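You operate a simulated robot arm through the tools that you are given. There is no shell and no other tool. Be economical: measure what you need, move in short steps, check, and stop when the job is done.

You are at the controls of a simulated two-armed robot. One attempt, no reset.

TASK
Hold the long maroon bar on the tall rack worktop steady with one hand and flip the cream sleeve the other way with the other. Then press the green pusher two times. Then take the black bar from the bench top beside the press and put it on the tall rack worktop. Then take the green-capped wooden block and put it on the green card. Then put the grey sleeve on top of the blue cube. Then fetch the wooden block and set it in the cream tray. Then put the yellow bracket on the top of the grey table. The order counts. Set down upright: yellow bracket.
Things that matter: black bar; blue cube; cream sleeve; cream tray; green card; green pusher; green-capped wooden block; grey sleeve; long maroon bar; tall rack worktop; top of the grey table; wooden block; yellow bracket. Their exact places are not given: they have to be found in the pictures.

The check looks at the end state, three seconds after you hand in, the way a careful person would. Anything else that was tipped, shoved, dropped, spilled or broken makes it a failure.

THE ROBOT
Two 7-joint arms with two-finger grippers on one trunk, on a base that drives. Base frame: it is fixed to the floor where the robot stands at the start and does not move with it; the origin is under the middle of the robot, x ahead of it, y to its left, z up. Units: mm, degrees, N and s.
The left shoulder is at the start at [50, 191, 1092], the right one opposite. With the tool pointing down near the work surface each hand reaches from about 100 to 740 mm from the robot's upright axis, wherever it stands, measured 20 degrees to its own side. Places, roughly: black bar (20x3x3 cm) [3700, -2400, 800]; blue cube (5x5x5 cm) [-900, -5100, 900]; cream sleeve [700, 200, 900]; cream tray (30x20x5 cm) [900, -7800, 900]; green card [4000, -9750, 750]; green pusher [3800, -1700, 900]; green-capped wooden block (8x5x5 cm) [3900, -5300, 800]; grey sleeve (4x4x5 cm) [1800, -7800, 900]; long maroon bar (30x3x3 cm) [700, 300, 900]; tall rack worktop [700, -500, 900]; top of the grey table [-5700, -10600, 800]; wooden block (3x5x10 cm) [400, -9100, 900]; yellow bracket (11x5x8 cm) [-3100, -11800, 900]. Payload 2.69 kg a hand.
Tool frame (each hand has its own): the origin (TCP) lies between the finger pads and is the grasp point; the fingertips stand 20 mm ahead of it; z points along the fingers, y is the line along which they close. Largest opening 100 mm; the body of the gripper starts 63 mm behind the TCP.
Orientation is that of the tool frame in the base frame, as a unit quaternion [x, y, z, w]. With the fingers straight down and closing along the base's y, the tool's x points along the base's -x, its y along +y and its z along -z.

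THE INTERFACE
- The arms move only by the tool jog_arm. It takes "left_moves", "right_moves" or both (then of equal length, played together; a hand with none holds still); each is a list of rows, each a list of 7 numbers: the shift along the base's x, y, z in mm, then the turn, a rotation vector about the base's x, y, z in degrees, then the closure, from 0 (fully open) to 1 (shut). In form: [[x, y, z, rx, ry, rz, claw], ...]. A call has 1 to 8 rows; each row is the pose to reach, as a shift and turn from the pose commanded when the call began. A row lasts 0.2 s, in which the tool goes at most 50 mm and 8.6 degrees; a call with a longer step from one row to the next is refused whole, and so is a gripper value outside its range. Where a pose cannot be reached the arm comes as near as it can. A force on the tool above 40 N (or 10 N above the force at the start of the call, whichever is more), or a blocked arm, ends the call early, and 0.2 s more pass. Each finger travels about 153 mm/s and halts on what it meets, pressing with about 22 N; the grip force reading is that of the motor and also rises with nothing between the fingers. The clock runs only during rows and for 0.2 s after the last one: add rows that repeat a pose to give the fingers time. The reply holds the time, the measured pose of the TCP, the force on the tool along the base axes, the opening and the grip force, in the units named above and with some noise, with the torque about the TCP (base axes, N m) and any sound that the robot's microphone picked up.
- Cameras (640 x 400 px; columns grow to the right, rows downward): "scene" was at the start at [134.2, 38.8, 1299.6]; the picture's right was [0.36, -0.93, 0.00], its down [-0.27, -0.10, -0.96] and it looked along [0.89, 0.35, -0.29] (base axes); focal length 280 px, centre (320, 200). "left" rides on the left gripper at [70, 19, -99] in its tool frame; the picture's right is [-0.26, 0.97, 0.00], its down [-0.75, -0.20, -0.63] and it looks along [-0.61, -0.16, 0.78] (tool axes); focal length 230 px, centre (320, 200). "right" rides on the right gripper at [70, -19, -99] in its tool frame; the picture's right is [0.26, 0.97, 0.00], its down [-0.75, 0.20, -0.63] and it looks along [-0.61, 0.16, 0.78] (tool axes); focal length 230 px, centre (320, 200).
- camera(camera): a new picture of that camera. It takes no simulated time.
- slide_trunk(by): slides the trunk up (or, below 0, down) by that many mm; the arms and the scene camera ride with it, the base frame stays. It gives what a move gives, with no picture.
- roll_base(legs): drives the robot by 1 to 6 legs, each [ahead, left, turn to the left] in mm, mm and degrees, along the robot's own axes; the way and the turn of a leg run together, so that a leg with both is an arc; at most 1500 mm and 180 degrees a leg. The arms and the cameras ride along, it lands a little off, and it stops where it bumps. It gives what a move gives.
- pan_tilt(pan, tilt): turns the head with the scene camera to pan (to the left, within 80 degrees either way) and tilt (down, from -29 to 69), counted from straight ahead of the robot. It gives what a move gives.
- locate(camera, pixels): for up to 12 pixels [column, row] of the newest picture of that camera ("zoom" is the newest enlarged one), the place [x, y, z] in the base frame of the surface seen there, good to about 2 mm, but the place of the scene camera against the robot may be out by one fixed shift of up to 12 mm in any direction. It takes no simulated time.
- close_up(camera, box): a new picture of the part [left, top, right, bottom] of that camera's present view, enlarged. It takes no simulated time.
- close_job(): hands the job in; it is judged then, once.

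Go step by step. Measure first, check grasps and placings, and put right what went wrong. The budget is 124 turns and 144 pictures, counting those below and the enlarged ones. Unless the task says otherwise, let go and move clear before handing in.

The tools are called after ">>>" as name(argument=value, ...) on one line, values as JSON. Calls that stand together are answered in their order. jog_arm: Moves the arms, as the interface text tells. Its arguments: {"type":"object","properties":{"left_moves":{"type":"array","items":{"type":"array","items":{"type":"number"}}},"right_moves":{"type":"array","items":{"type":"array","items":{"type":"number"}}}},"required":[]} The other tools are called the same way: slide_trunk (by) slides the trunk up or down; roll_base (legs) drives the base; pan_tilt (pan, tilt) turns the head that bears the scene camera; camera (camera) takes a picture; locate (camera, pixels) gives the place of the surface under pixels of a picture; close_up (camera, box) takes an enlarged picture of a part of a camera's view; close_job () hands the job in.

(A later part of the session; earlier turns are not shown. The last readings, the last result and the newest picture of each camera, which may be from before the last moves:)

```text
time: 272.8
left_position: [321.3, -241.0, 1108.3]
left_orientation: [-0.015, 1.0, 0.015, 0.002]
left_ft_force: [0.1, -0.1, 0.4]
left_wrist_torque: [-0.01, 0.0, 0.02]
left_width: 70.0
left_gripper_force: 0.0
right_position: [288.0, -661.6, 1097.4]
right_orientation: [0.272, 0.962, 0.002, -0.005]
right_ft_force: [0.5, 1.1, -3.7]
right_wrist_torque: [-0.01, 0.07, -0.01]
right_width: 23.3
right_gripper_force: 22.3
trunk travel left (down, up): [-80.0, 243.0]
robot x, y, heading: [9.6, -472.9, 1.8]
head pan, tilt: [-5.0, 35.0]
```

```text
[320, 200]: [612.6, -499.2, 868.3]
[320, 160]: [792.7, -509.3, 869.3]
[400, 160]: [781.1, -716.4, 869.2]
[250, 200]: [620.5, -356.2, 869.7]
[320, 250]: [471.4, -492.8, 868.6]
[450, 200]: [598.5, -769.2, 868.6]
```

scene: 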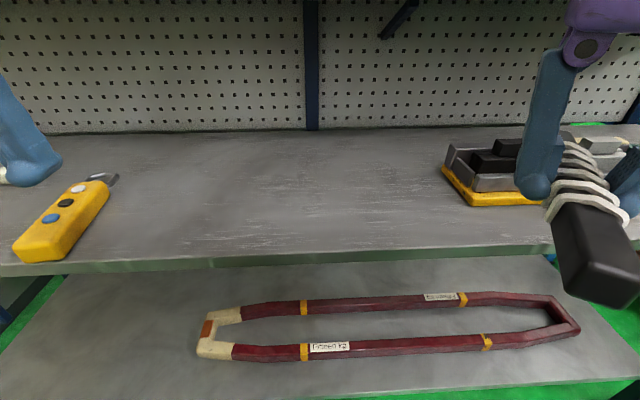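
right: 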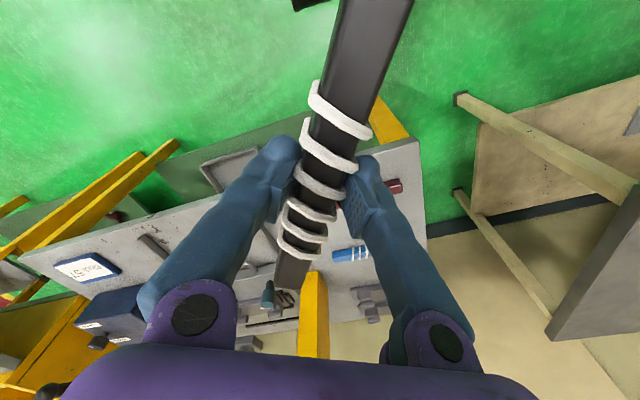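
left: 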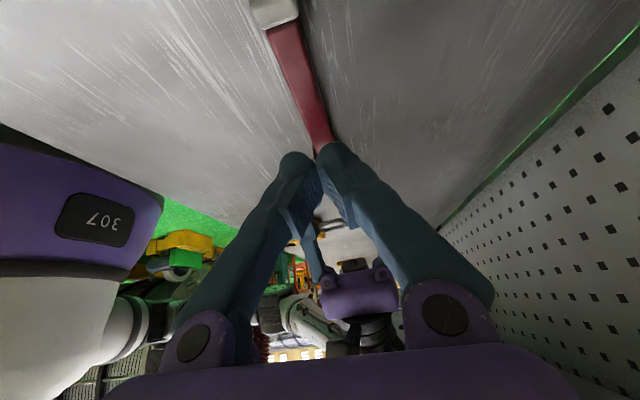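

The worktop is clear around (610,−580). I'll carry the bar there and set it down (TCP z ≈ 887).

>>> jog_arm(right_moves=[[40, 10, -15, 0, 0, 0, 1], [80, 20, -30, 0, 0, 0, 1], [120, 30, -45, 0, 0, 0, 1], [160, 40, -60, 0, 0, 0, 1], [200, 50, -75, 0, 0, 0, 1], [240, 60, -90, 0, 0, 0, 1], [280, 70, -105, 0, 0, 0, 1], [320, 80, -120, 0, 0, 0, 1]])

>>> jog_arm(right_moves=[[0, 0, -40, 0, 0, 0, 1], [0, 0, -70, 0, 0, 0, 1], [0, 0, -82, 0, 0, 0, 1], [0, 0, -90, 0, 0, 0, 1]])

>>> camera(camera="scene")

```text
time: 274.6
left_position: [321.9, -241.2, 1108.4]
left_orientation: [-0.015, 1.0, 0.015, 0.001]
left_ft_force: [-0.4, -0.6, 0.5]
left_wrist_torque: [-0.02, -0.02, -0.01]
left_width: 70.1
left_gripper_force: 0.1
right_position: [607.5, -582.4, 976.0]
right_orientation: [0.271, 0.963, 0.002, -0.005]
right_ft_force: [-0.2, -0.2, -3.2]
right_wrist_torque: [0.01, 0.08, 0.01]
right_width: 22.9
right_gripper_force: 22.4
trunk travel left (down, up): [-80.0, 243.0]
robot x, y, heading: [6.3, -476.4, 1.9]
head pan, tilt: [-5.0, 35.0]
```

```text
time: 275.6
left_position: [319.9, -241.6, 1108.5]
left_orientation: [-0.015, 1.0, 0.016, 0.003]
left_ft_force: [0.5, 1.3, 0.2]
left_wrist_torque: [-0.04, -0.02, -0.01]
left_width: 70.1
left_gripper_force: 0.0
right_position: [608.1, -582.4, 886.6]
right_orientation: [0.272, 0.962, 0.001, -0.006]
right_ft_force: [0.6, -0.4, -4.3]
right_wrist_torque: [0.03, 0.02, 0.03]
right_width: 23.3
right_gripper_force: 21.7
trunk travel left (down, up): [-80.0, 243.0]
robot x, y, heading: [8.3, -472.9, 1.8]
head pan, tilt: [-5.0, 35.0]
```

```text
63 pictures are left
```

scene: 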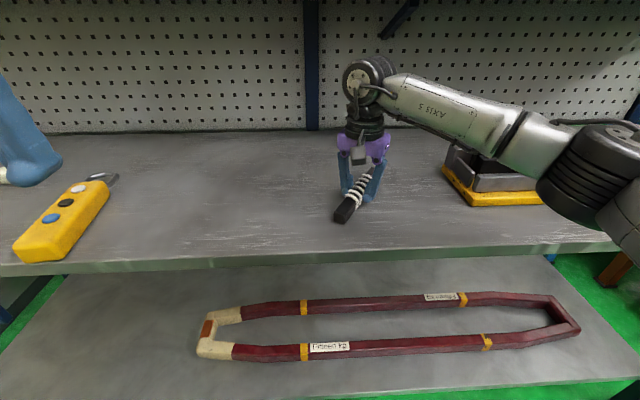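

It's still nearly all hanging weight, so I'll lower a few more mm until contact, then release and rise.

>>> jog_arm(right_moves=[[0, 0, -1, 0, 0, 0, 1], [0, 0, -2, 0, 0, 0, 1], [0, 0, -3, 0, 0, 0, 1]])

>>> jog_arm(right_moves=[[0, 0, 0, 0, 0, 0, 0.7], [0, 0, 0, 0, 0, 0, 0.4], [0, 0, 0, 0, 0, 0, 0.4], [0, 0, 40, 0, 0, 0, 0.4], [0, 0, 80, 0, 0, 0, 0.4], [-40, 0, 110, 0, 0, 0, 0.4], [-85, 0, 130, 0, 0, 0, 0.4], [-130, 0, 150, 0, 0, 0, 0.4]])

>>> close_up(camera="scene", box=[240, 120, 480, 270])

```text
time: 276.4
left_position: [319.8, -241.0, 1108.7]
left_orientation: [-0.014, 1.0, 0.015, 0.003]
left_ft_force: [0.0, 0.9, 0.8]
left_wrist_torque: [0.0, 0.0, 0.02]
left_width: 70.0
left_gripper_force: 0.0
right_position: [608.8, -582.3, 885.8]
right_orientation: [0.272, 0.962, 0.002, -0.005]
right_ft_force: [1.2, -0.8, 4.5]
right_wrist_torque: [-0.27, -0.39, 0.01]
right_width: 23.5
right_gripper_force: 22.4
trunk travel left (down, up): [-80.0, 243.0]
robot x, y, heading: [6.6, -475.0, 1.7]
head pan, tilt: [-5.0, 35.0]
```

```text
time: 278.2
left_position: [320.6, -241.3, 1108.5]
left_orientation: [-0.015, 1.0, 0.015, 0.002]
left_ft_force: [-0.1, -0.3, -0.1]
left_wrist_torque: [0.02, -0.03, -0.02]
left_width: 69.7
left_gripper_force: 0.0
right_position: [478.1, -580.6, 1033.4]
right_orientation: [0.273, 0.962, 0.002, -0.005]
right_ft_force: [0.9, 0.9, -0.6]
right_wrist_torque: [0.04, -0.01, 0.03]
right_width: 60.1
right_gripper_force: 0.0
trunk travel left (down, up): [-80.0, 243.0]
robot x, y, heading: [7.2, -472.7, 1.9]
head pan, tilt: [-5.0, 35.0]
```

```text
2.67 times, centred on (360, 195) of scene
```

zoom: 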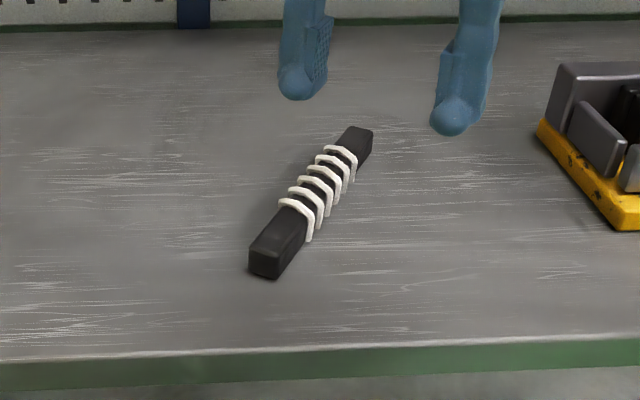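

The black bar lies flat on the worktop. Next I'll retract the hand and drive towards the yellow shelf with the green-capped block.

>>> jog_arm(right_moves=[[-40, 0, 10, 0, 0, 7, 0.3], [-80, 0, 20, 0, 0, 14, 0.3], [-120, 0, 30, 0, 0, 21, 0.3], [-150, -20, 40, 0, 0, 28, 0.3], [-170, -40, 50, 0, 0, 31, 0.3], [-170, -60, 50, 0, 0, 31, 0.3]])

>>> roll_base(legs=[[-360, -50, -1.8], [0, 0, -90], [1450, 0, 0], [1450, 0, 0], [1450, 0, 0], [1450, 0, 0]])

```text
time: 279.6
left_position: [320.4, -242.1, 1107.9]
left_orientation: [-0.015, 1.0, 0.017, 0.003]
left_ft_force: [0.2, -0.2, 0.3]
left_wrist_torque: [0.03, 0.0, 0.0]
left_width: 69.8
left_gripper_force: 0.0
right_position: [305.6, -643.8, 1085.5]
right_orientation: [0.005, 1.0, 0.001, -0.006]
right_ft_force: [-0.2, 0.1, 0.5]
right_wrist_torque: [0.01, 0.0, -0.03]
right_width: 69.9
right_gripper_force: 0.0
trunk travel left (down, up): [-80.0, 243.0]
robot x, y, heading: [9.5, -475.1, 1.9]
head pan, tilt: [-5.0, 35.0]
```

```text
time: 313.1
left_position: [-169.7, -6681.4, 1108.2]
left_orientation: [0.714, 0.7, 0.008, 0.012]
left_ft_force: [0.8, 0.6, -0.8]
left_wrist_torque: [0.0, 0.02, -0.02]
left_width: 70.1
left_gripper_force: 0.1
right_position: [-571.2, -6646.3, 1085.0]
right_orientation: [0.728, 0.686, 0.005, -0.004]
right_ft_force: [0.1, 0.2, -1.0]
right_wrist_torque: [-0.04, 0.02, -0.01]
right_width: 70.0
right_gripper_force: 0.1
trunk travel left (down, up): [-80.0, 243.0]
robot x, y, heading: [-386.5, -6356.8, -90.8]
head pan, tilt: [-5.0, 35.0]
```

On the walkway at (−386,−6357). I'll turn to +x, drive to x≈2880 and sidestep left to the shelf.

>>> roll_base(legs=[[0, 0, 90.8], [1490, -40, 0], [1490, -40, 0], [270, 0, 0], [0, 1000, 0]])

>>> pan_tilt(pan=0, tilt=25)

>>> camera(camera="scene")

```text
time: 341.2
left_position: [3216.2, -5415.4, 1108.3]
left_orientation: [0.024, 1.0, 0.014, 0.003]
left_ft_force: [0.1, 0.1, -0.8]
left_wrist_torque: [0.01, -0.04, -0.02]
left_width: 70.1
left_gripper_force: 0.0
right_position: [3171.0, -5813.7, 1083.5]
right_orientation: [0.045, 0.999, 0.001, -0.005]
right_ft_force: [-0.8, 1.4, 0.7]
right_wrist_torque: [-0.01, 0.01, -0.04]
right_width: 70.3
right_gripper_force: 0.1
trunk travel left (down, up): [-80.0, 243.0]
robot x, y, heading: [2884.5, -5622.1, -2.6]
head pan, tilt: [-5.0, 35.0]
```

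```text
time: 341.9
left_position: [3216.4, -5415.6, 1108.2]
left_orientation: [0.024, 1.0, 0.015, 0.003]
left_ft_force: [-0.3, -0.2, -1.1]
left_wrist_torque: [0.01, 0.02, 0.0]
left_width: 70.0
left_gripper_force: 0.0
right_position: [3169.4, -5814.6, 1084.2]
right_orientation: [0.044, 0.999, 0.0, -0.006]
right_ft_force: [-0.3, -0.2, 0.3]
right_wrist_torque: [-0.04, -0.01, -0.01]
right_width: 69.9
right_gripper_force: 0.1
trunk travel left (down, up): [-80.0, 243.0]
robot x, y, heading: [2887.9, -5623.4, -2.7]
head pan, tilt: [0.0, 25.0]
```

```text
61 pictures are left
```

scene: 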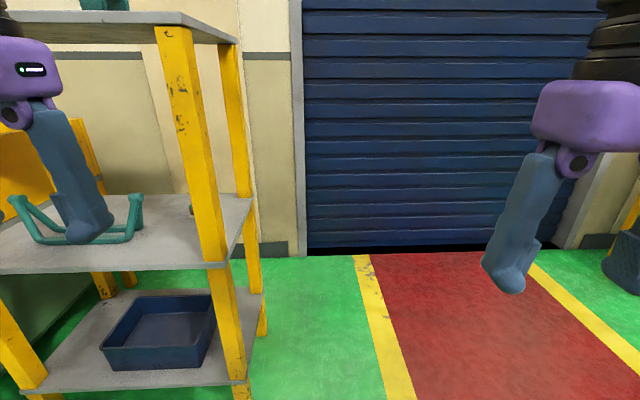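

The block is hidden behind the post at (200,210). I'll sidestep left and look again.

>>> roll_base(legs=[[0, 300, 2.7]])

>>> camera(camera="scene")

```text
time: 345.1
left_position: [3210.9, -5096.7, 1108.4]
left_orientation: [-0.002, 1.0, 0.015, 0.003]
left_ft_force: [0.9, 0.0, -0.5]
left_wrist_torque: [-0.01, -0.03, -0.02]
left_width: 70.1
left_gripper_force: 0.1
right_position: [3185.7, -5497.6, 1084.1]
right_orientation: [0.018, 1.0, 0.0, -0.007]
right_ft_force: [0.1, -0.7, -0.8]
right_wrist_torque: [-0.05, -0.01, 0.0]
right_width: 70.1
right_gripper_force: 0.0
trunk travel left (down, up): [-80.0, 243.0]
robot x, y, heading: [2896.3, -5321.7, 0.3]
head pan, tilt: [0.0, 25.0]
```

```text
60 pictures are left
```

scene: 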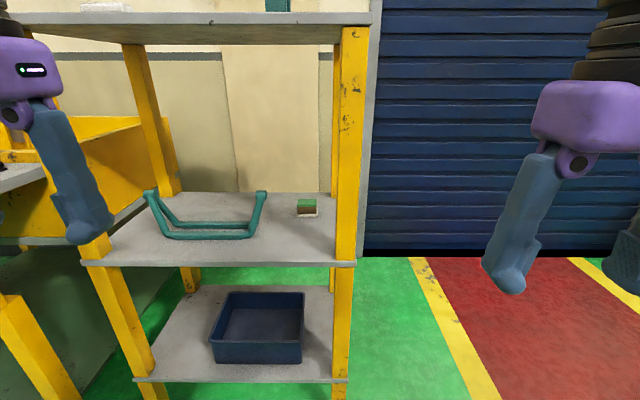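

The block is visible at (307,207). I'll measure it with the shelf edges and posts.

>>> locate(camera="scene", pixels=[[307, 203], [307, 212], [298, 208], [317, 209], [300, 262], [300, 240], [345, 262], [300, 20], [345, 150], [85, 264], [255, 225], [160, 20]])

>>> close_up(camera="scene", box=[230, 170, 370, 270])

```text
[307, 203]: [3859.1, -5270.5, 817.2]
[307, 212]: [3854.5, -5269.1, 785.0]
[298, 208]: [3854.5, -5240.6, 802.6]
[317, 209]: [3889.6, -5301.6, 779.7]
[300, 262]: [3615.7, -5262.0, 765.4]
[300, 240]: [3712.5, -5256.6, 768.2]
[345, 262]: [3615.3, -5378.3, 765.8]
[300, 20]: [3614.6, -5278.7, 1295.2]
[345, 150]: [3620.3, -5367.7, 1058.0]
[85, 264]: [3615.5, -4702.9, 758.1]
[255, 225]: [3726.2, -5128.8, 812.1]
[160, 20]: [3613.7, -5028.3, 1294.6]
```

```text
4.00 times, centred on (300, 220) of scene
```

zoom: 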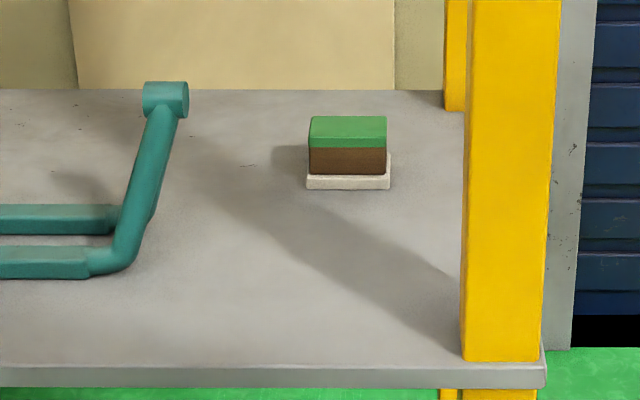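

The block is at about (3860,−5270), shelf surface ≈762, upper shelf at ≈1290 — enough headroom for a top-down grasp. I'll use the left hand entering from the front: drive closer, lower the hand in front of the opening, and look.

>>> roll_base(legs=[[330, -100, -0.3]])

>>> jog_arm(left_moves=[[0, 0, -40, 0, 0, 0, 0.1], [0, 0, -80, 0, 0, 0, 0], [0, 0, -120, 0, 0, 0, 0], [10, 0, -160, 0, 0, 0, 0], [40, 0, -190, 0, 0, 0, 0], [80, 0, -200, 0, 0, 0, 0], [120, 0, -200, 0, 0, 0, 0]])

>>> camera(camera="left")

>>> camera(camera="scene")

```text
time: 347.4
left_position: [3548.5, -5198.4, 1107.6]
left_orientation: [0.002, 1.0, 0.016, 0.003]
left_ft_force: [0.3, -0.3, -0.3]
left_wrist_torque: [0.01, 0.0, 0.0]
left_width: 69.9
left_gripper_force: 0.1
right_position: [3520.2, -5598.6, 1084.1]
right_orientation: [0.022, 1.0, 0.0, -0.006]
right_ft_force: [-1.4, 0.2, 0.2]
right_wrist_torque: [-0.01, 0.02, -0.03]
right_width: 69.9
right_gripper_force: 0.2
trunk travel left (down, up): [-80.0, 243.0]
robot x, y, heading: [3229.9, -5419.9, 0.1]
head pan, tilt: [0.0, 25.0]
```

```text
time: 349.0
left_position: [3668.8, -5198.9, 904.6]
left_orientation: [0.003, 1.0, 0.015, 0.003]
left_ft_force: [0.7, -0.2, 0.1]
left_wrist_torque: [0.0, 0.01, 0.0]
left_width: 100.0
left_gripper_force: 0.1
right_position: [3519.9, -5597.9, 1083.9]
right_orientation: [0.023, 1.0, 0.0, -0.006]
right_ft_force: [0.1, 0.7, 0.0]
right_wrist_torque: [-0.02, 0.0, -0.01]
right_width: 70.1
right_gripper_force: 0.1
trunk travel left (down, up): [-80.0, 243.0]
robot x, y, heading: [3226.5, -5420.1, -0.1]
head pan, tilt: [0.0, 25.0]
```

```text
58 pictures are left
```

left: 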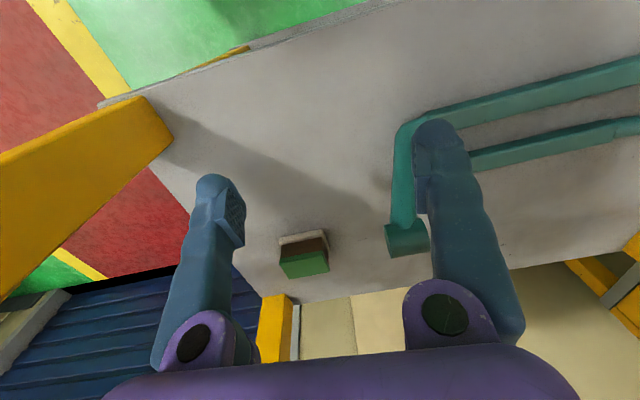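

```text
57 pictures are left
```

scene: 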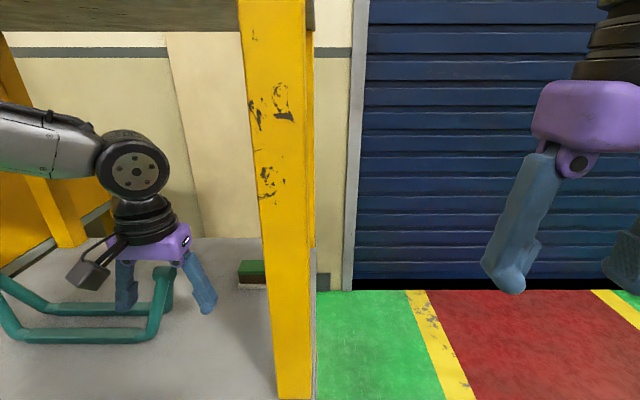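

The arm fits. I'll locate the block (green top at (305,263)) and the teal bracket from the left camera.

>>> locate(camera="left", pixels=[[305, 268], [285, 268], [327, 262], [303, 244], [303, 237], [279, 240], [328, 233], [300, 215], [405, 235], [420, 250], [290, 275]])

>>> close_up(camera="left", box=[240, 190, 440, 315])

```text
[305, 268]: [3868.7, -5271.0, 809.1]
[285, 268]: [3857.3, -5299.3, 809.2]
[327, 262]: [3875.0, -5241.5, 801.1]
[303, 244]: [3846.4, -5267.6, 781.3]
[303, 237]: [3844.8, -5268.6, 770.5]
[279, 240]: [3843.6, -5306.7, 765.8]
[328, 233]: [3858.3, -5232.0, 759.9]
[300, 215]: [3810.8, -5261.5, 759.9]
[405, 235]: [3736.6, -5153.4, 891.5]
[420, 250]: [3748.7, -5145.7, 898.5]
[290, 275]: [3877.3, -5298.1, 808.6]
```

```text
3.20 times, centred on (340, 252) of left
```

zoom: 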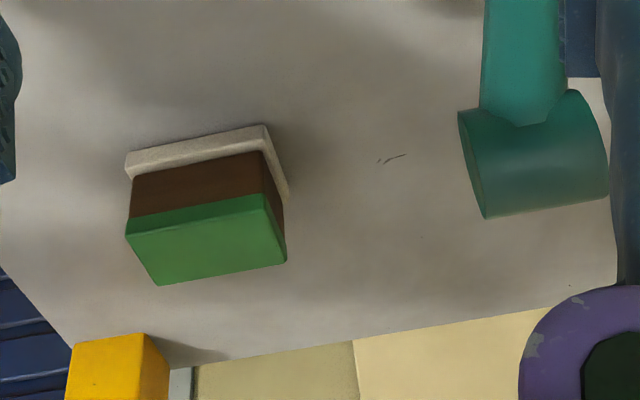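

Block top is z 809, centred (3871,−5271), ~62 mm wide in y with a slightly wider white base. I'll shift to y −5271 first (clear of the teal bracket), then move in and down to TCP z≈798.

>>> jog_arm(left_moves=[[0, -36, 20, 0, 0, 0, 0], [0, -72, 20, 0, 0, 0, 0], [40, -72, 20, 0, 0, 0, 0], [80, -72, 20, 0, 0, 0, 0], [120, -72, 20, 0, 0, 0, 0], [160, -72, 20, 0, 0, 0, 0], [201, -72, 10, 0, 0, 0, 0]])

>>> jog_arm(left_moves=[[0, 0, -40, 0, 0, 0, 0], [0, 0, -75, 0, 0, 0, 0], [0, 0, -100, 0, 0, 0, 0], [0, 0, -115, 0, 0, 0, 0]])

>>> camera(camera="left")

```text
time: 350.6
left_position: [3786.5, -5200.3, 924.7]
left_orientation: [0.002, 1.0, 0.015, 0.003]
left_ft_force: [-0.4, -0.6, 0.2]
left_wrist_torque: [-0.02, 0.02, -0.01]
left_width: 99.9
left_gripper_force: 0.1
left hand out of reach, approached as far as the arm can: row 3, 4, 5, 6, 7
right_position: [3520.4, -5598.6, 1084.0]
right_orientation: [0.023, 1.0, 0.0, -0.006]
right_ft_force: [0.6, 0.0, -0.4]
right_wrist_torque: [0.02, -0.02, -0.02]
right_width: 70.0
right_gripper_force: 0.1
trunk travel left (down, up): [-80.0, 243.0]
robot x, y, heading: [3225.7, -5421.2, -0.1]
head pan, tilt: [0.0, 25.0]
```

```text
time: 351.6
left_position: [3768.5, -5192.5, 812.7]
left_orientation: [0.003, 1.0, 0.015, 0.004]
left_ft_force: [1.6, -1.2, -0.3]
left_wrist_torque: [-0.03, 0.03, -0.05]
left_width: 99.7
left_gripper_force: 0.1
left hand out of reach, approached as far as the arm can: row 2, 3, 4
right_position: [3519.8, -5598.0, 1084.7]
right_orientation: [0.023, 1.0, 0.0, -0.006]
right_ft_force: [0.4, 0.3, -0.3]
right_wrist_torque: [0.02, 0.0, 0.02]
right_width: 70.1
right_gripper_force: 0.0
trunk travel left (down, up): [-80.0, 243.0]
robot x, y, heading: [3229.3, -5418.6, -0.1]
head pan, tilt: [0.0, 25.0]
```

```text
55 pictures are left
```

left: 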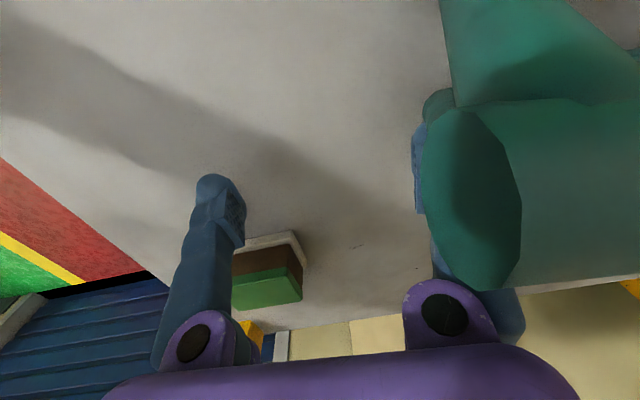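

The left arm ran out of reach and slid towards the teal bracket, with no real contact force (~2 N). I'll move the base right 40 mm to take the hand clear, then raise it.

>>> roll_base(legs=[[0, -40, 0]])

>>> jog_arm(left_moves=[[0, 0, 30, 0, 0, 0, 0], [0, 0, 65, 0, 0, 0, 0], [0, 0, 100, 0, 0, 0, 0], [0, 0, 120, 0, 0, 0, 0]])

>>> roll_base(legs=[[15, -35, 0]])

>>> camera(camera="left")

>>> camera(camera="scene")

```text
time: 352.7
left_position: [3768.0, -5230.7, 814.5]
left_orientation: [0.001, 1.0, 0.015, 0.004]
left_ft_force: [0.6, 1.0, 0.1]
left_wrist_torque: [0.01, -0.01, 0.0]
left_width: 100.0
left_gripper_force: 0.0
right_position: [3520.0, -5639.4, 1083.9]
right_orientation: [0.022, 1.0, 0.001, -0.006]
right_ft_force: [0.7, 0.0, -1.4]
right_wrist_torque: [0.02, -0.03, -0.03]
right_width: 70.0
right_gripper_force: 0.1
trunk travel left (down, up): [-80.0, 243.0]
robot x, y, heading: [3225.6, -5458.2, -0.0]
head pan, tilt: [0.0, 25.0]
```

```text
time: 353.7
left_position: [3768.3, -5232.4, 934.8]
left_orientation: [0.002, 1.0, 0.014, 0.004]
left_ft_force: [0.4, 1.2, -0.7]
left_wrist_torque: [0.03, 0.01, 0.01]
left_width: 99.8
left_gripper_force: 0.1
right_position: [3519.4, -5638.6, 1083.8]
right_orientation: [0.021, 1.0, 0.0, -0.005]
right_ft_force: [-0.3, 1.1, 1.1]
right_wrist_torque: [0.01, 0.02, 0.02]
right_width: 69.8
right_gripper_force: 0.1
trunk travel left (down, up): [-80.0, 243.0]
robot x, y, heading: [3226.4, -5456.2, 0.3]
head pan, tilt: [0.0, 25.0]
```

```text
time: 354.6
left_position: [3783.6, -5266.5, 934.4]
left_orientation: [0.002, 1.0, 0.014, 0.004]
left_ft_force: [0.5, -0.5, 0.3]
left_wrist_torque: [0.0, -0.01, 0.02]
left_width: 100.0
left_gripper_force: 0.0
right_position: [3534.6, -5672.5, 1084.7]
right_orientation: [0.023, 1.0, 0.001, -0.006]
right_ft_force: [-0.1, 0.1, 0.2]
right_wrist_torque: [0.02, -0.01, 0.0]
right_width: 70.1
right_gripper_force: 0.0
trunk travel left (down, up): [-80.0, 243.0]
robot x, y, heading: [3241.8, -5490.8, -0.6]
head pan, tilt: [0.0, 25.0]
```

```text
54 pictures are left
```

left: 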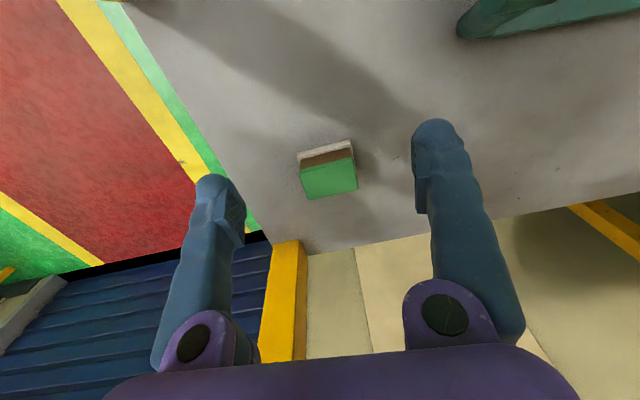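

```text
53 pictures are left
```

scene: 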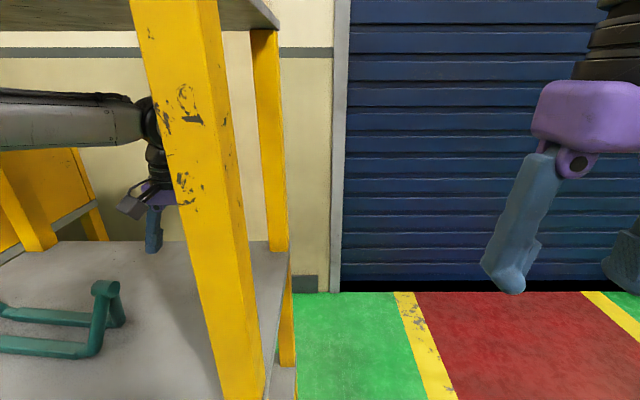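

The bracket is untouched and the hand is now at y −5266. I'll advance 87 mm in x and check reach.

>>> jog_arm(left_moves=[[30, -2, 0, 0, 0, 0, 0], [60, -4, 0, 0, 0, 0, 0], [88, -5, 0, 0, 0, 0, 0]])

```text
time: 355.4
left_position: [3824.3, -5244.8, 930.7]
left_orientation: [0.003, 1.0, 0.013, 0.004]
left_ft_force: [-0.2, 0.5, 0.3]
left_wrist_torque: [0.0, 0.02, -0.01]
left_width: 100.0
left_gripper_force: 0.1
left hand out of reach, approached as far as the arm can: row 1, 2, 3
right_position: [3534.7, -5672.2, 1084.1]
right_orientation: [0.022, 1.0, 0.0, -0.005]
right_ft_force: [-0.3, -1.0, -0.4]
right_wrist_torque: [0.0, 0.02, 0.0]
right_width: 69.9
right_gripper_force: 0.1
trunk travel left (down, up): [-80.0, 243.0]
robot x, y, heading: [3244.2, -5494.3, -0.3]
head pan, tilt: [0.0, 25.0]
```

The reach falls short by ~45 mm with a vertical tool. I'll tilt the hand's top 22° back towards the robot (closing axis unchanged), then advance.

>>> jog_arm(left_moves=[[0, -5, 0, 0, -8, 0, 0], [0, -15, 0, 0, -16, 0, 0], [0, -26, 0, 0, -22, 0, 0], [15, -26, 0, 0, -22, 0, 0], [30, -26, 0, 0, -22, 0, 0], [45, -26, 0, 0, -22, 0, 0]])

```text
time: 356.8
left_position: [3871.2, -5270.2, 932.3]
left_orientation: [-0.001, 0.981, 0.015, 0.195]
left_ft_force: [0.2, 0.5, 1.2]
left_wrist_torque: [-0.04, 0.02, 0.02]
left_width: 100.2
left_gripper_force: 0.0
right_position: [3535.8, -5671.3, 1083.5]
right_orientation: [0.022, 1.0, 0.0, -0.006]
right_ft_force: [0.8, 0.1, -0.2]
right_wrist_torque: [0.0, 0.0, 0.05]
right_width: 70.0
right_gripper_force: 0.0
trunk travel left (down, up): [-80.0, 243.0]
robot x, y, heading: [3241.7, -5490.5, -0.3]
head pan, tilt: [0.0, 25.0]
```

It reaches. Now I'll descend over the block and look.

>>> jog_arm(left_moves=[[0, 0, -35, 0, 0, 0, 0], [0, 0, -70, 0, 0, 0, 0], [0, 0, -100, 0, 0, 0, 0], [0, 0, -120, 0, 0, 0, 0], [0, 0, -132, 0, 0, 0, 0]])

>>> camera(camera="left")

```text
time: 358.0
left_position: [3856.8, -5258.6, 808.8]
left_orientation: [-0.001, 0.981, 0.014, 0.195]
left_ft_force: [0.8, -0.5, 0.1]
left_wrist_torque: [0.0, 0.0, -0.01]
left_width: 100.0
left_gripper_force: 0.0
left hand out of reach, approached as far as the arm can: row 3, 4, 5
right_position: [3534.3, -5672.4, 1083.8]
right_orientation: [0.023, 1.0, 0.0, -0.006]
right_ft_force: [0.1, 0.6, 0.7]
right_wrist_torque: [-0.01, 0.03, 0.01]
right_width: 69.9
right_gripper_force: 0.1
trunk travel left (down, up): [-80.0, 243.0]
robot x, y, heading: [3243.9, -5493.4, -0.1]
head pan, tilt: [0.0, 25.0]
```

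```text
52 pictures are left
```

left: 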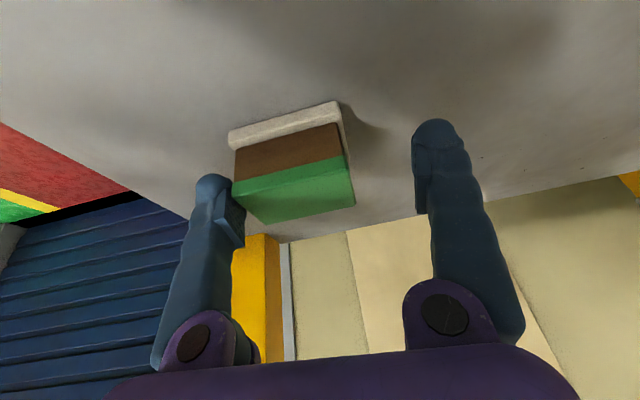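

The hand drifted to (3857,−5259,809) at its reach limit. I'll correct with the base (+10 x, −12 y) and the trunk (−11).

>>> roll_base(legs=[[10, -12, 0]])

>>> slide_trunk(by=-11)

>>> camera(camera="left")

```text
time: 358.8
left_position: [3866.6, -5270.5, 808.9]
left_orientation: [-0.001, 0.981, 0.014, 0.195]
left_ft_force: [0.2, -0.4, -0.7]
left_wrist_torque: [-0.01, 0.04, -0.01]
left_width: 100.1
left_gripper_force: 0.0
right_position: [3544.9, -5684.3, 1084.0]
right_orientation: [0.023, 1.0, 0.001, -0.006]
right_ft_force: [0.0, -0.5, -0.8]
right_wrist_torque: [0.04, -0.01, -0.03]
right_width: 69.8
right_gripper_force: 0.0
trunk travel left (down, up): [-80.0, 243.0]
robot x, y, heading: [3253.7, -5506.6, -0.1]
head pan, tilt: [0.0, 25.0]
```

```text
time: 359.4
left_position: [3866.9, -5269.3, 797.4]
left_orientation: [-0.001, 0.981, 0.015, 0.196]
left_ft_force: [0.4, -0.1, 0.5]
left_wrist_torque: [-0.02, 0.0, 0.02]
left_width: 100.1
left_gripper_force: 0.1
right_position: [3543.6, -5683.0, 1073.4]
right_orientation: [0.023, 1.0, 0.0, -0.006]
right_ft_force: [-0.4, 0.5, 0.1]
right_wrist_torque: [0.01, -0.01, 0.06]
right_width: 70.1
right_gripper_force: 0.0
trunk travel left (down, up): [-69.0, 254.0]
robot x, y, heading: [3256.0, -5506.3, -0.2]
head pan, tilt: [0.0, 25.0]
```

```text
51 pictures are left
```

left: 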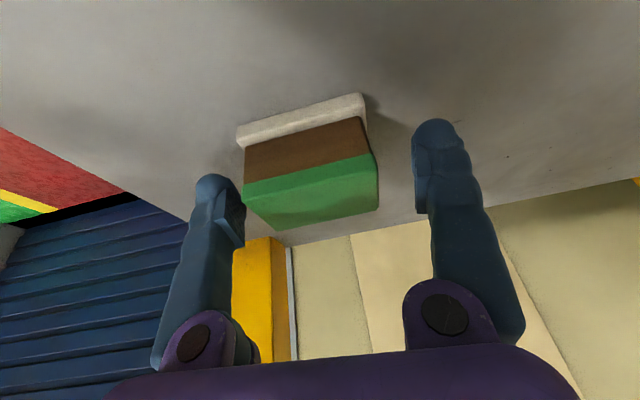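

It's centred now. I'll close and lift by 100.

>>> jog_arm(left_moves=[[0, 0, 0, 0, 0, 0, 0.3], [0, 0, 0, 0, 0, 0, 0.7], [0, 0, 0, 0, 0, 0, 1], [0, 0, 0, 0, 0, 0, 1], [0, 0, 25, 0, 0, 0, 1], [0, 0, 55, 0, 0, 0, 1], [0, 0, 90, 0, 0, 0, 1], [-20, 0, 110, 0, 0, 0, 1]])

>>> camera(camera="left")

```text
time: 361.2
left_position: [3845.5, -5268.9, 908.9]
left_orientation: [0.0, 0.981, 0.014, 0.195]
left_ft_force: [0.1, -0.3, -1.3]
left_wrist_torque: [0.0, -0.03, 0.0]
left_width: 63.9
left_gripper_force: 21.6
right_position: [3543.9, -5684.4, 1072.6]
right_orientation: [0.022, 1.0, 0.001, -0.006]
right_ft_force: [0.6, -0.3, -0.5]
right_wrist_torque: [-0.03, -0.01, -0.02]
right_width: 69.9
right_gripper_force: 0.0
trunk travel left (down, up): [-69.0, 254.0]
robot x, y, heading: [3251.9, -5505.6, 0.0]
head pan, tilt: [0.0, 25.0]
```

```text
50 pictures are left
```

left: 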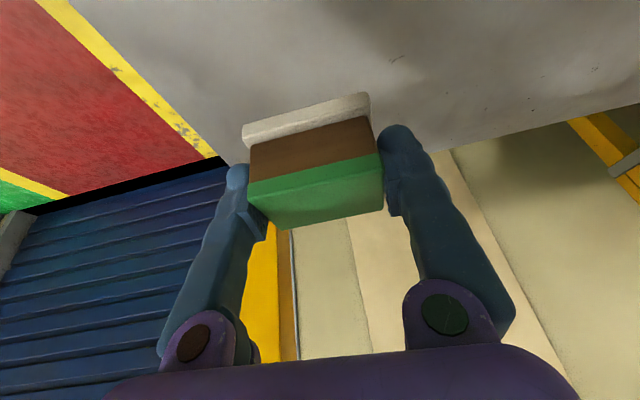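

The block is held (64 mm). I'll back straight out of the shelf, tuck the hand, and turn towards −y.

>>> roll_base(legs=[[-420, 0, 0]])

>>> jog_arm(left_moves=[[-20, 0, 25, 0, 7, 0, 1], [-40, 0, 50, 0, 14, 0, 1], [-80, 0, 75, 0, 22, 0, 1], [-120, 0, 100, 0, 22, 0, 1], [-165, 0, 110, 0, 22, 0, 1], [-210, 0, 120, 0, 22, 0, 1], [-250, 0, 130, 0, 22, 0, 1]])

>>> roll_base(legs=[[0, 0, -90]])

>>> pan_tilt(pan=8, tilt=12)

>>> camera(camera="scene")

```text
time: 363.8
left_position: [3434.3, -5272.3, 908.8]
left_orientation: [0.005, 0.981, 0.013, 0.195]
left_ft_force: [0.2, 0.5, -0.8]
left_wrist_torque: [-0.01, 0.01, 0.0]
left_width: 63.8
left_gripper_force: 22.3
right_position: [3128.3, -5684.5, 1073.9]
right_orientation: [0.029, 1.0, 0.0, -0.006]
right_ft_force: [0.0, 1.2, 0.5]
right_wrist_torque: [0.03, -0.04, 0.03]
right_width: 69.9
right_gripper_force: 0.1
trunk travel left (down, up): [-69.0, 254.0]
robot x, y, heading: [2834.5, -5502.6, -0.6]
head pan, tilt: [0.0, 25.0]
```

```text
time: 365.4
left_position: [3183.6, -5268.8, 1040.9]
left_orientation: [0.008, 1.0, 0.011, 0.005]
left_ft_force: [0.2, 0.0, -0.8]
left_wrist_torque: [-0.01, 0.0, 0.01]
left_width: 64.1
left_gripper_force: 22.4
right_position: [3129.0, -5682.8, 1073.1]
right_orientation: [0.028, 1.0, 0.0, -0.006]
right_ft_force: [1.0, 0.4, 0.2]
right_wrist_torque: [-0.02, 0.02, 0.0]
right_width: 70.0
right_gripper_force: 0.1
trunk travel left (down, up): [-69.0, 254.0]
robot x, y, heading: [2836.4, -5504.4, -0.9]
head pan, tilt: [0.0, 25.0]
```

```text
time: 369.6
left_position: [3072.5, -5847.8, 1040.7]
left_orientation: [0.713, 0.701, 0.005, 0.012]
left_ft_force: [-0.3, -0.5, -0.5]
left_wrist_torque: [-0.03, 0.0, 0.0]
left_width: 63.8
left_gripper_force: 22.4
right_position: [2656.2, -5791.3, 1073.6]
right_orientation: [0.728, 0.686, 0.005, -0.004]
right_ft_force: [0.0, 0.4, 0.3]
right_wrist_torque: [0.02, -0.03, -0.03]
right_width: 69.9
right_gripper_force: 0.1
trunk travel left (down, up): [-69.0, 254.0]
robot x, y, heading: [2838.1, -5501.7, -90.6]
head pan, tilt: [0.0, 25.0]
```

```text
time: 370.4
left_position: [3072.5, -5847.9, 1042.3]
left_orientation: [0.712, 0.702, 0.005, 0.012]
left_ft_force: [-0.4, 0.1, -0.4]
left_wrist_torque: [0.01, -0.03, 0.0]
left_width: 63.9
left_gripper_force: 22.1
right_position: [2656.7, -5792.3, 1073.2]
right_orientation: [0.727, 0.686, 0.004, -0.005]
right_ft_force: [0.3, -0.5, -0.3]
right_wrist_torque: [-0.01, 0.0, 0.02]
right_width: 70.0
right_gripper_force: 0.1
trunk travel left (down, up): [-69.0, 254.0]
robot x, y, heading: [2839.5, -5503.2, -90.9]
head pan, tilt: [8.0, 12.0]
```

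```text
49 pictures are left
```

scene: 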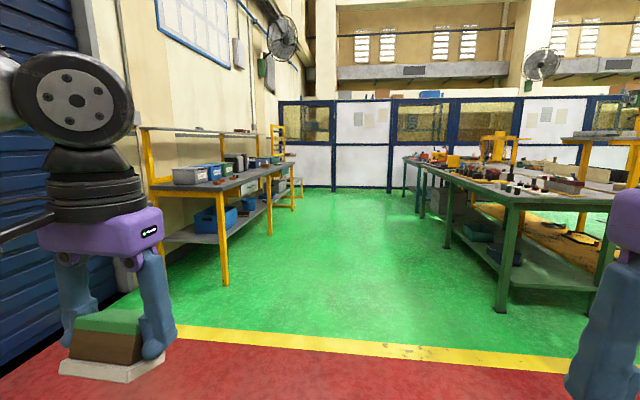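

The corridor continues with benches on the left; the card should be near the far low table around (295,175). I'll check widths and drive down.

>>> locate(camera="scene", pixels=[[225, 282], [268, 235], [297, 207], [502, 310], [422, 215], [300, 180], [330, 190]])

>>> roll_base(legs=[[1400, 40, 0], [1400, 40, 0], [1250, 0, 0], [0, 0, 90.9]])

>>> pan_tilt(pan=0, tilt=22)

>>> camera(camera="scene")

```text
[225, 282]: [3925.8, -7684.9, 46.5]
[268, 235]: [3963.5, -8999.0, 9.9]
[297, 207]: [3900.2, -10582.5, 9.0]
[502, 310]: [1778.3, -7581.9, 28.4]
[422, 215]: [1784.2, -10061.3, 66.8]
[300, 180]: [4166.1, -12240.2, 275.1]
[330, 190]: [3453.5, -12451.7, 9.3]
```

```text
time: 393.8
left_position: [3304.7, -9327.1, 1039.6]
left_orientation: [-0.014, 1.0, 0.011, 0.005]
left_ft_force: [-0.4, 0.0, -1.1]
left_wrist_torque: [0.0, 0.02, 0.0]
left_width: 63.9
left_gripper_force: 21.8
right_position: [3267.0, -9743.7, 1073.0]
right_orientation: [0.007, 1.0, 0.0, -0.006]
right_ft_force: [-0.5, -0.1, -0.4]
right_wrist_torque: [0.0, -0.01, -0.03]
right_width: 70.0
right_gripper_force: 0.0
trunk travel left (down, up): [-69.0, 254.0]
robot x, y, heading: [2969.6, -9571.8, 1.7]
head pan, tilt: [8.0, 12.0]
```

```text
time: 394.5
left_position: [3304.9, -9325.8, 1041.1]
left_orientation: [-0.014, 1.0, 0.012, 0.004]
left_ft_force: [0.3, 0.1, -0.6]
left_wrist_torque: [0.02, -0.04, 0.0]
left_width: 63.9
left_gripper_force: 21.6
right_position: [3267.1, -9744.3, 1073.6]
right_orientation: [0.007, 1.0, 0.0, -0.006]
right_ft_force: [-0.1, -0.4, -0.6]
right_wrist_torque: [0.0, 0.02, 0.01]
right_width: 70.1
right_gripper_force: 0.0
trunk travel left (down, up): [-69.0, 254.0]
robot x, y, heading: [2967.0, -9573.9, 1.4]
head pan, tilt: [0.0, 22.0]
```

```text
48 pictures are left
```

scene: 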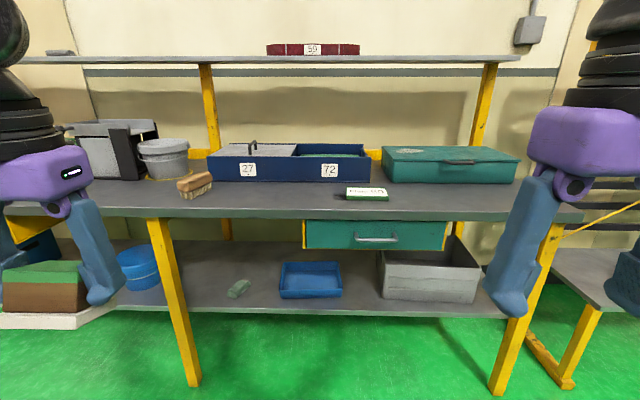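

There's a small green-and-white piece at (367,194) on the bench; I'll zoom and locate.

>>> close_up(camera="scene", box=[290, 150, 450, 230])

>>> locate(camera="scene", pixels=[[367, 190], [367, 197], [346, 194], [388, 196], [367, 207], [367, 214], [330, 178], [440, 180], [195, 187], [237, 288], [480, 200], [300, 62]])

```text
4.00 times, centred on (370, 190) of scene
```

zoom: 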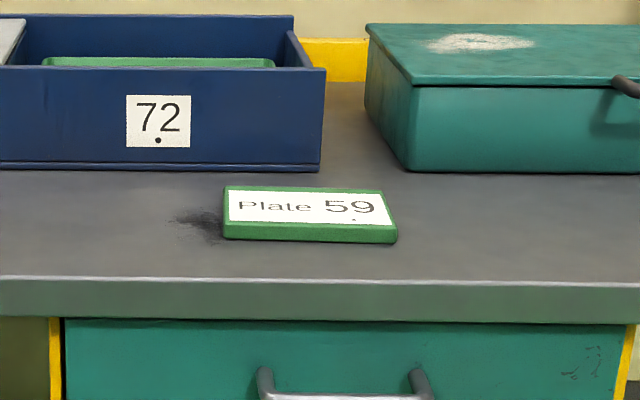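

```text
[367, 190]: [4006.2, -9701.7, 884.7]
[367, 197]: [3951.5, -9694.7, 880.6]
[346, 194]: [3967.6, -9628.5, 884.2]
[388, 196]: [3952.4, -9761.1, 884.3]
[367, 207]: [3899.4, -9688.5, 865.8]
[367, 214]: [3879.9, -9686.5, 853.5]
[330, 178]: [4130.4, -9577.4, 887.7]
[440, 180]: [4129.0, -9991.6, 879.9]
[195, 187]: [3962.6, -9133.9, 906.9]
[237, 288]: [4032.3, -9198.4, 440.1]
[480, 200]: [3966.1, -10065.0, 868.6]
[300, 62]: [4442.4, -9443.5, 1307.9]
```

That "Plate 59" card is the green card (top ≈878, about x 3945–4005, y −9625…−9758). I'll position the base so the left hand works on its side and re-tilt the hand 22° so that the block is upright again.

>>> roll_base(legs=[[440, -320, -1.4]])

>>> jog_arm(left_moves=[[30, 0, 0, 0, -7, 0, 1], [60, 0, 0, 0, -14, 0, 1], [90, 0, 0, 0, -22, 0, 1]])

>>> camera(camera="left")

```text
time: 397.8
left_position: [3761.7, -9649.7, 1041.1]
left_orientation: [0.003, 1.0, 0.013, 0.004]
left_ft_force: [0.9, 0.0, -1.3]
left_wrist_torque: [-0.02, 0.01, 0.0]
left_width: 63.5
left_gripper_force: 22.3
right_position: [3708.5, -10065.8, 1073.2]
right_orientation: [0.025, 1.0, 0.0, -0.007]
right_ft_force: [0.0, -0.1, -0.5]
right_wrist_torque: [0.0, 0.01, -0.02]
right_width: 69.9
right_gripper_force: 0.0
trunk travel left (down, up): [-69.0, 254.0]
robot x, y, heading: [3417.8, -9885.6, -0.2]
head pan, tilt: [0.0, 22.0]
```

```text
time: 398.6
left_position: [3853.6, -9648.6, 1041.1]
left_orientation: [0.002, 0.98, 0.012, 0.197]
left_ft_force: [0.4, 0.0, -0.8]
left_wrist_torque: [0.01, 0.04, 0.02]
left_width: 64.0
left_gripper_force: 22.3
right_position: [3707.3, -10066.9, 1074.7]
right_orientation: [0.024, 1.0, 0.0, -0.006]
right_ft_force: [-0.7, 0.0, -0.4]
right_wrist_torque: [0.01, -0.02, 0.01]
right_width: 69.9
right_gripper_force: 0.1
trunk travel left (down, up): [-69.0, 254.0]
robot x, y, heading: [3417.7, -9887.5, -0.5]
head pan, tilt: [0.0, 22.0]
```

```text
46 pictures are left
```

left: 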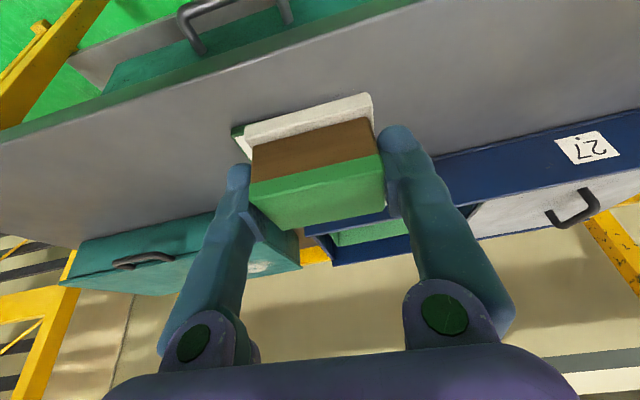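

The block hides the card in this view, so I'll use the scene camera for alignment.

>>> close_up(camera="scene", box=[140, 130, 340, 280])

```text
2.67 times, centred on (240, 205) of scene
```

zoom: 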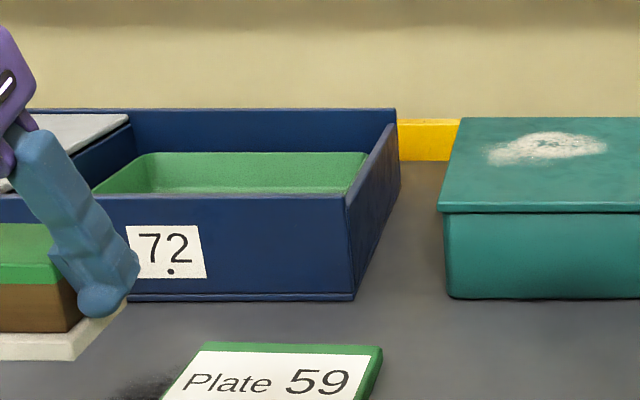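

>>> close_up(camera="scene", box=[140, 210, 340, 335])

>>> locate(camera="zoom", pixels=[[270, 190], [210, 200], [375, 205], [150, 290], [340, 300], [250, 240], [60, 130]])

```text
3.20 times, centred on (240, 272) of scene
```

zoom: 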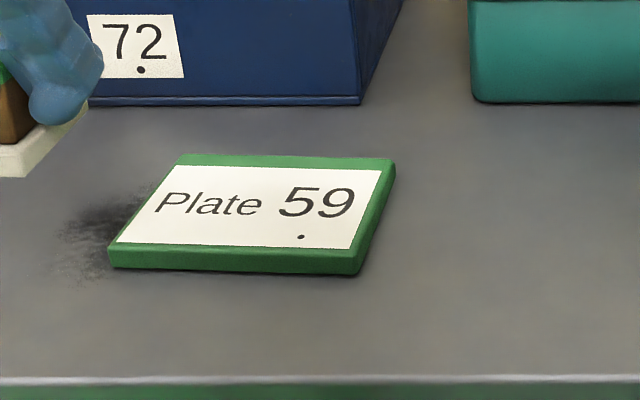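

```text
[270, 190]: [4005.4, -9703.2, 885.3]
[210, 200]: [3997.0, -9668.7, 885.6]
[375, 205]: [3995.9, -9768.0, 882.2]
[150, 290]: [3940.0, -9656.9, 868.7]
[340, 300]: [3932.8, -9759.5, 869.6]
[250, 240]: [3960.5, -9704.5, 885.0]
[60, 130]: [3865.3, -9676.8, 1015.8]
```

Card centre is ≈(3985,−9699), top ≈878. I'll move the block above it (TCP 3981,−9697) and lower to ~30 mm over it.

>>> jog_arm(left_moves=[[32, -12, -15, 0, 0, 0, 1], [64, -24, -30, 0, 0, 0, 1], [96, -36, -45, 0, 0, 0, 1], [127, -48, -60, 0, 0, 0, 1], [127, -48, -80, 0, 0, 0, 1], [127, -48, -98, 0, 0, 0, 1]])

>>> camera(camera="scene")

>>> camera(camera="left")

```text
time: 400.0
left_position: [3978.4, -9698.5, 939.8]
left_orientation: [0.002, 0.981, 0.012, 0.195]
left_ft_force: [1.0, -1.2, -1.8]
left_wrist_torque: [0.0, 0.0, -0.04]
left_width: 63.7
left_gripper_force: 22.1
right_position: [3708.9, -10065.2, 1073.5]
right_orientation: [0.024, 1.0, 0.0, -0.006]
right_ft_force: [-0.5, -0.1, 0.2]
right_wrist_torque: [-0.01, 0.01, -0.01]
right_width: 70.1
right_gripper_force: 0.0
trunk travel left (down, up): [-69.0, 254.0]
robot x, y, heading: [3418.0, -9886.9, -0.4]
head pan, tilt: [0.0, 22.0]
```

```text
43 pictures are left
```

scene: 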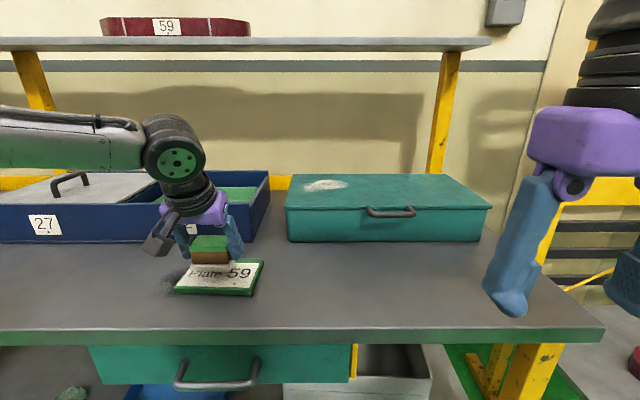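

```text
42 pictures are left
```

left: 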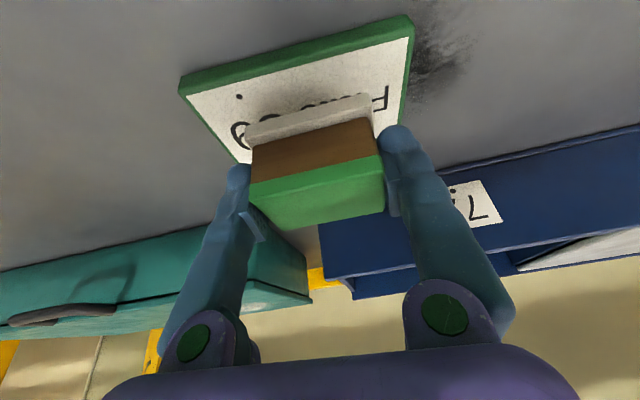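

The left camera sees the card's edge now; I'll refine its place.

>>> locate(camera="left", pixels=[[405, 28], [190, 92], [300, 60], [238, 155], [402, 110], [310, 120]])

```text
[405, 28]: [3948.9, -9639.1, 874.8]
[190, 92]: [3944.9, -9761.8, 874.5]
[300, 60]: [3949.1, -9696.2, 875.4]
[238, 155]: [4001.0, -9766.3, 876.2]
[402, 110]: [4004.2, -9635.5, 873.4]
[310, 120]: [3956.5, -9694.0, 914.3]
```

The block is centred over the card (3945–4030, y −9635…−9765, top 875). I'll lower to contact.

>>> jog_arm(left_moves=[[3, 0, -10, 0, 0, 0, 1], [3, 0, -18, 0, 0, 0, 1], [3, 0, -23, 0, 0, 0, 1], [3, 0, -25, 0, 0, 0, 1], [3, 0, -27, 0, 0, 0, 1]])

```text
time: 401.2
left_position: [3982.1, -9697.6, 915.7]
left_orientation: [0.001, 0.981, 0.012, 0.195]
left_ft_force: [-0.4, 0.3, -0.7]
left_wrist_torque: [0.01, 0.01, -0.03]
left_width: 63.5
left_gripper_force: 21.7
right_position: [3708.8, -10066.4, 1072.8]
right_orientation: [0.024, 1.0, 0.001, -0.006]
right_ft_force: [0.2, 0.3, 0.3]
right_wrist_torque: [0.03, 0.0, 0.02]
right_width: 69.9
right_gripper_force: 0.1
trunk travel left (down, up): [-69.0, 254.0]
robot x, y, heading: [3420.4, -9885.9, -0.2]
head pan, tilt: [0.0, 22.0]
```

>>> jog_arm(left_moves=[[0, 0, -1, 0, 0, 0, 1], [0, 0, -2, 0, 0, 0, 1], [0, 0, -3, 0, 0, 0, 1], [0, 0, -4, 0, 0, 0, 1]])

```text
time: 402.2
left_position: [3981.9, -9698.4, 915.0]
left_orientation: [0.0, 0.98, 0.012, 0.197]
left_ft_force: [-0.2, 3.5, 9.5]
left_wrist_torque: [-0.24, 0.17, -0.04]
left_width: 63.8
left_gripper_force: 21.8
right_position: [3707.8, -10064.8, 1074.1]
right_orientation: [0.025, 1.0, 0.0, -0.004]
right_ft_force: [-0.3, -0.4, 0.3]
right_wrist_torque: [0.01, 0.0, -0.01]
right_width: 70.1
right_gripper_force: 0.1
trunk travel left (down, up): [-69.0, 254.0]
robot x, y, heading: [3418.6, -9888.2, -0.6]
head pan, tilt: [0.0, 22.0]
```

Contact made (9.5 N). I'll release and rise.

>>> jog_arm(left_moves=[[0, 0, 1, 0, 0, 0, 0.25], [0, 0, 1, 0, 0, 0, 0.1], [0, 0, 1, 0, 0, 0, 0.1], [0, 0, 35, 0, 0, 0, 0.1], [0, 0, 80, 0, 0, 0, 0.1], [-20, 0, 120, 0, 7, 0, 0.2], [-60, 0, 140, 0, 14, 0, 0.3], [-105, 0, 150, 0, 22, 0, 0.3]])

>>> close_up(camera="scene", box=[140, 200, 340, 325])

```text
time: 404.0
left_position: [3879.1, -9700.1, 1060.7]
left_orientation: [0.004, 1.0, 0.011, 0.004]
left_ft_force: [-0.9, 0.4, 0.6]
left_wrist_torque: [0.02, -0.01, 0.04]
left_width: 69.8
left_gripper_force: 0.1
right_position: [3709.1, -10065.4, 1073.5]
right_orientation: [0.024, 1.0, -0.001, -0.006]
right_ft_force: [0.1, -0.6, 0.1]
right_wrist_torque: [0.02, 0.0, -0.02]
right_width: 70.2
right_gripper_force: 0.1
trunk travel left (down, up): [-69.0, 254.0]
robot x, y, heading: [3419.1, -9885.9, -0.3]
head pan, tilt: [0.0, 22.0]
```

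```text
3.20 times, centred on (240, 262) of scene
```

zoom: 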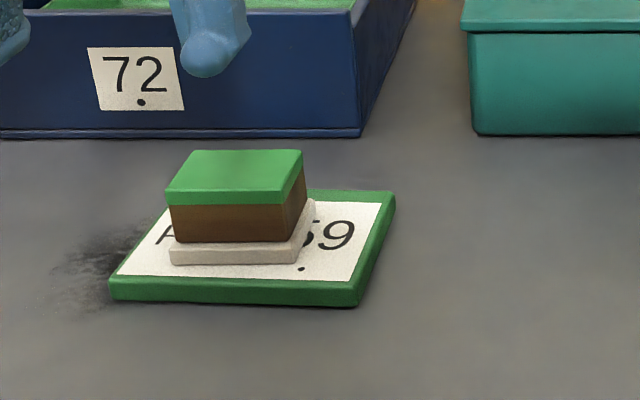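

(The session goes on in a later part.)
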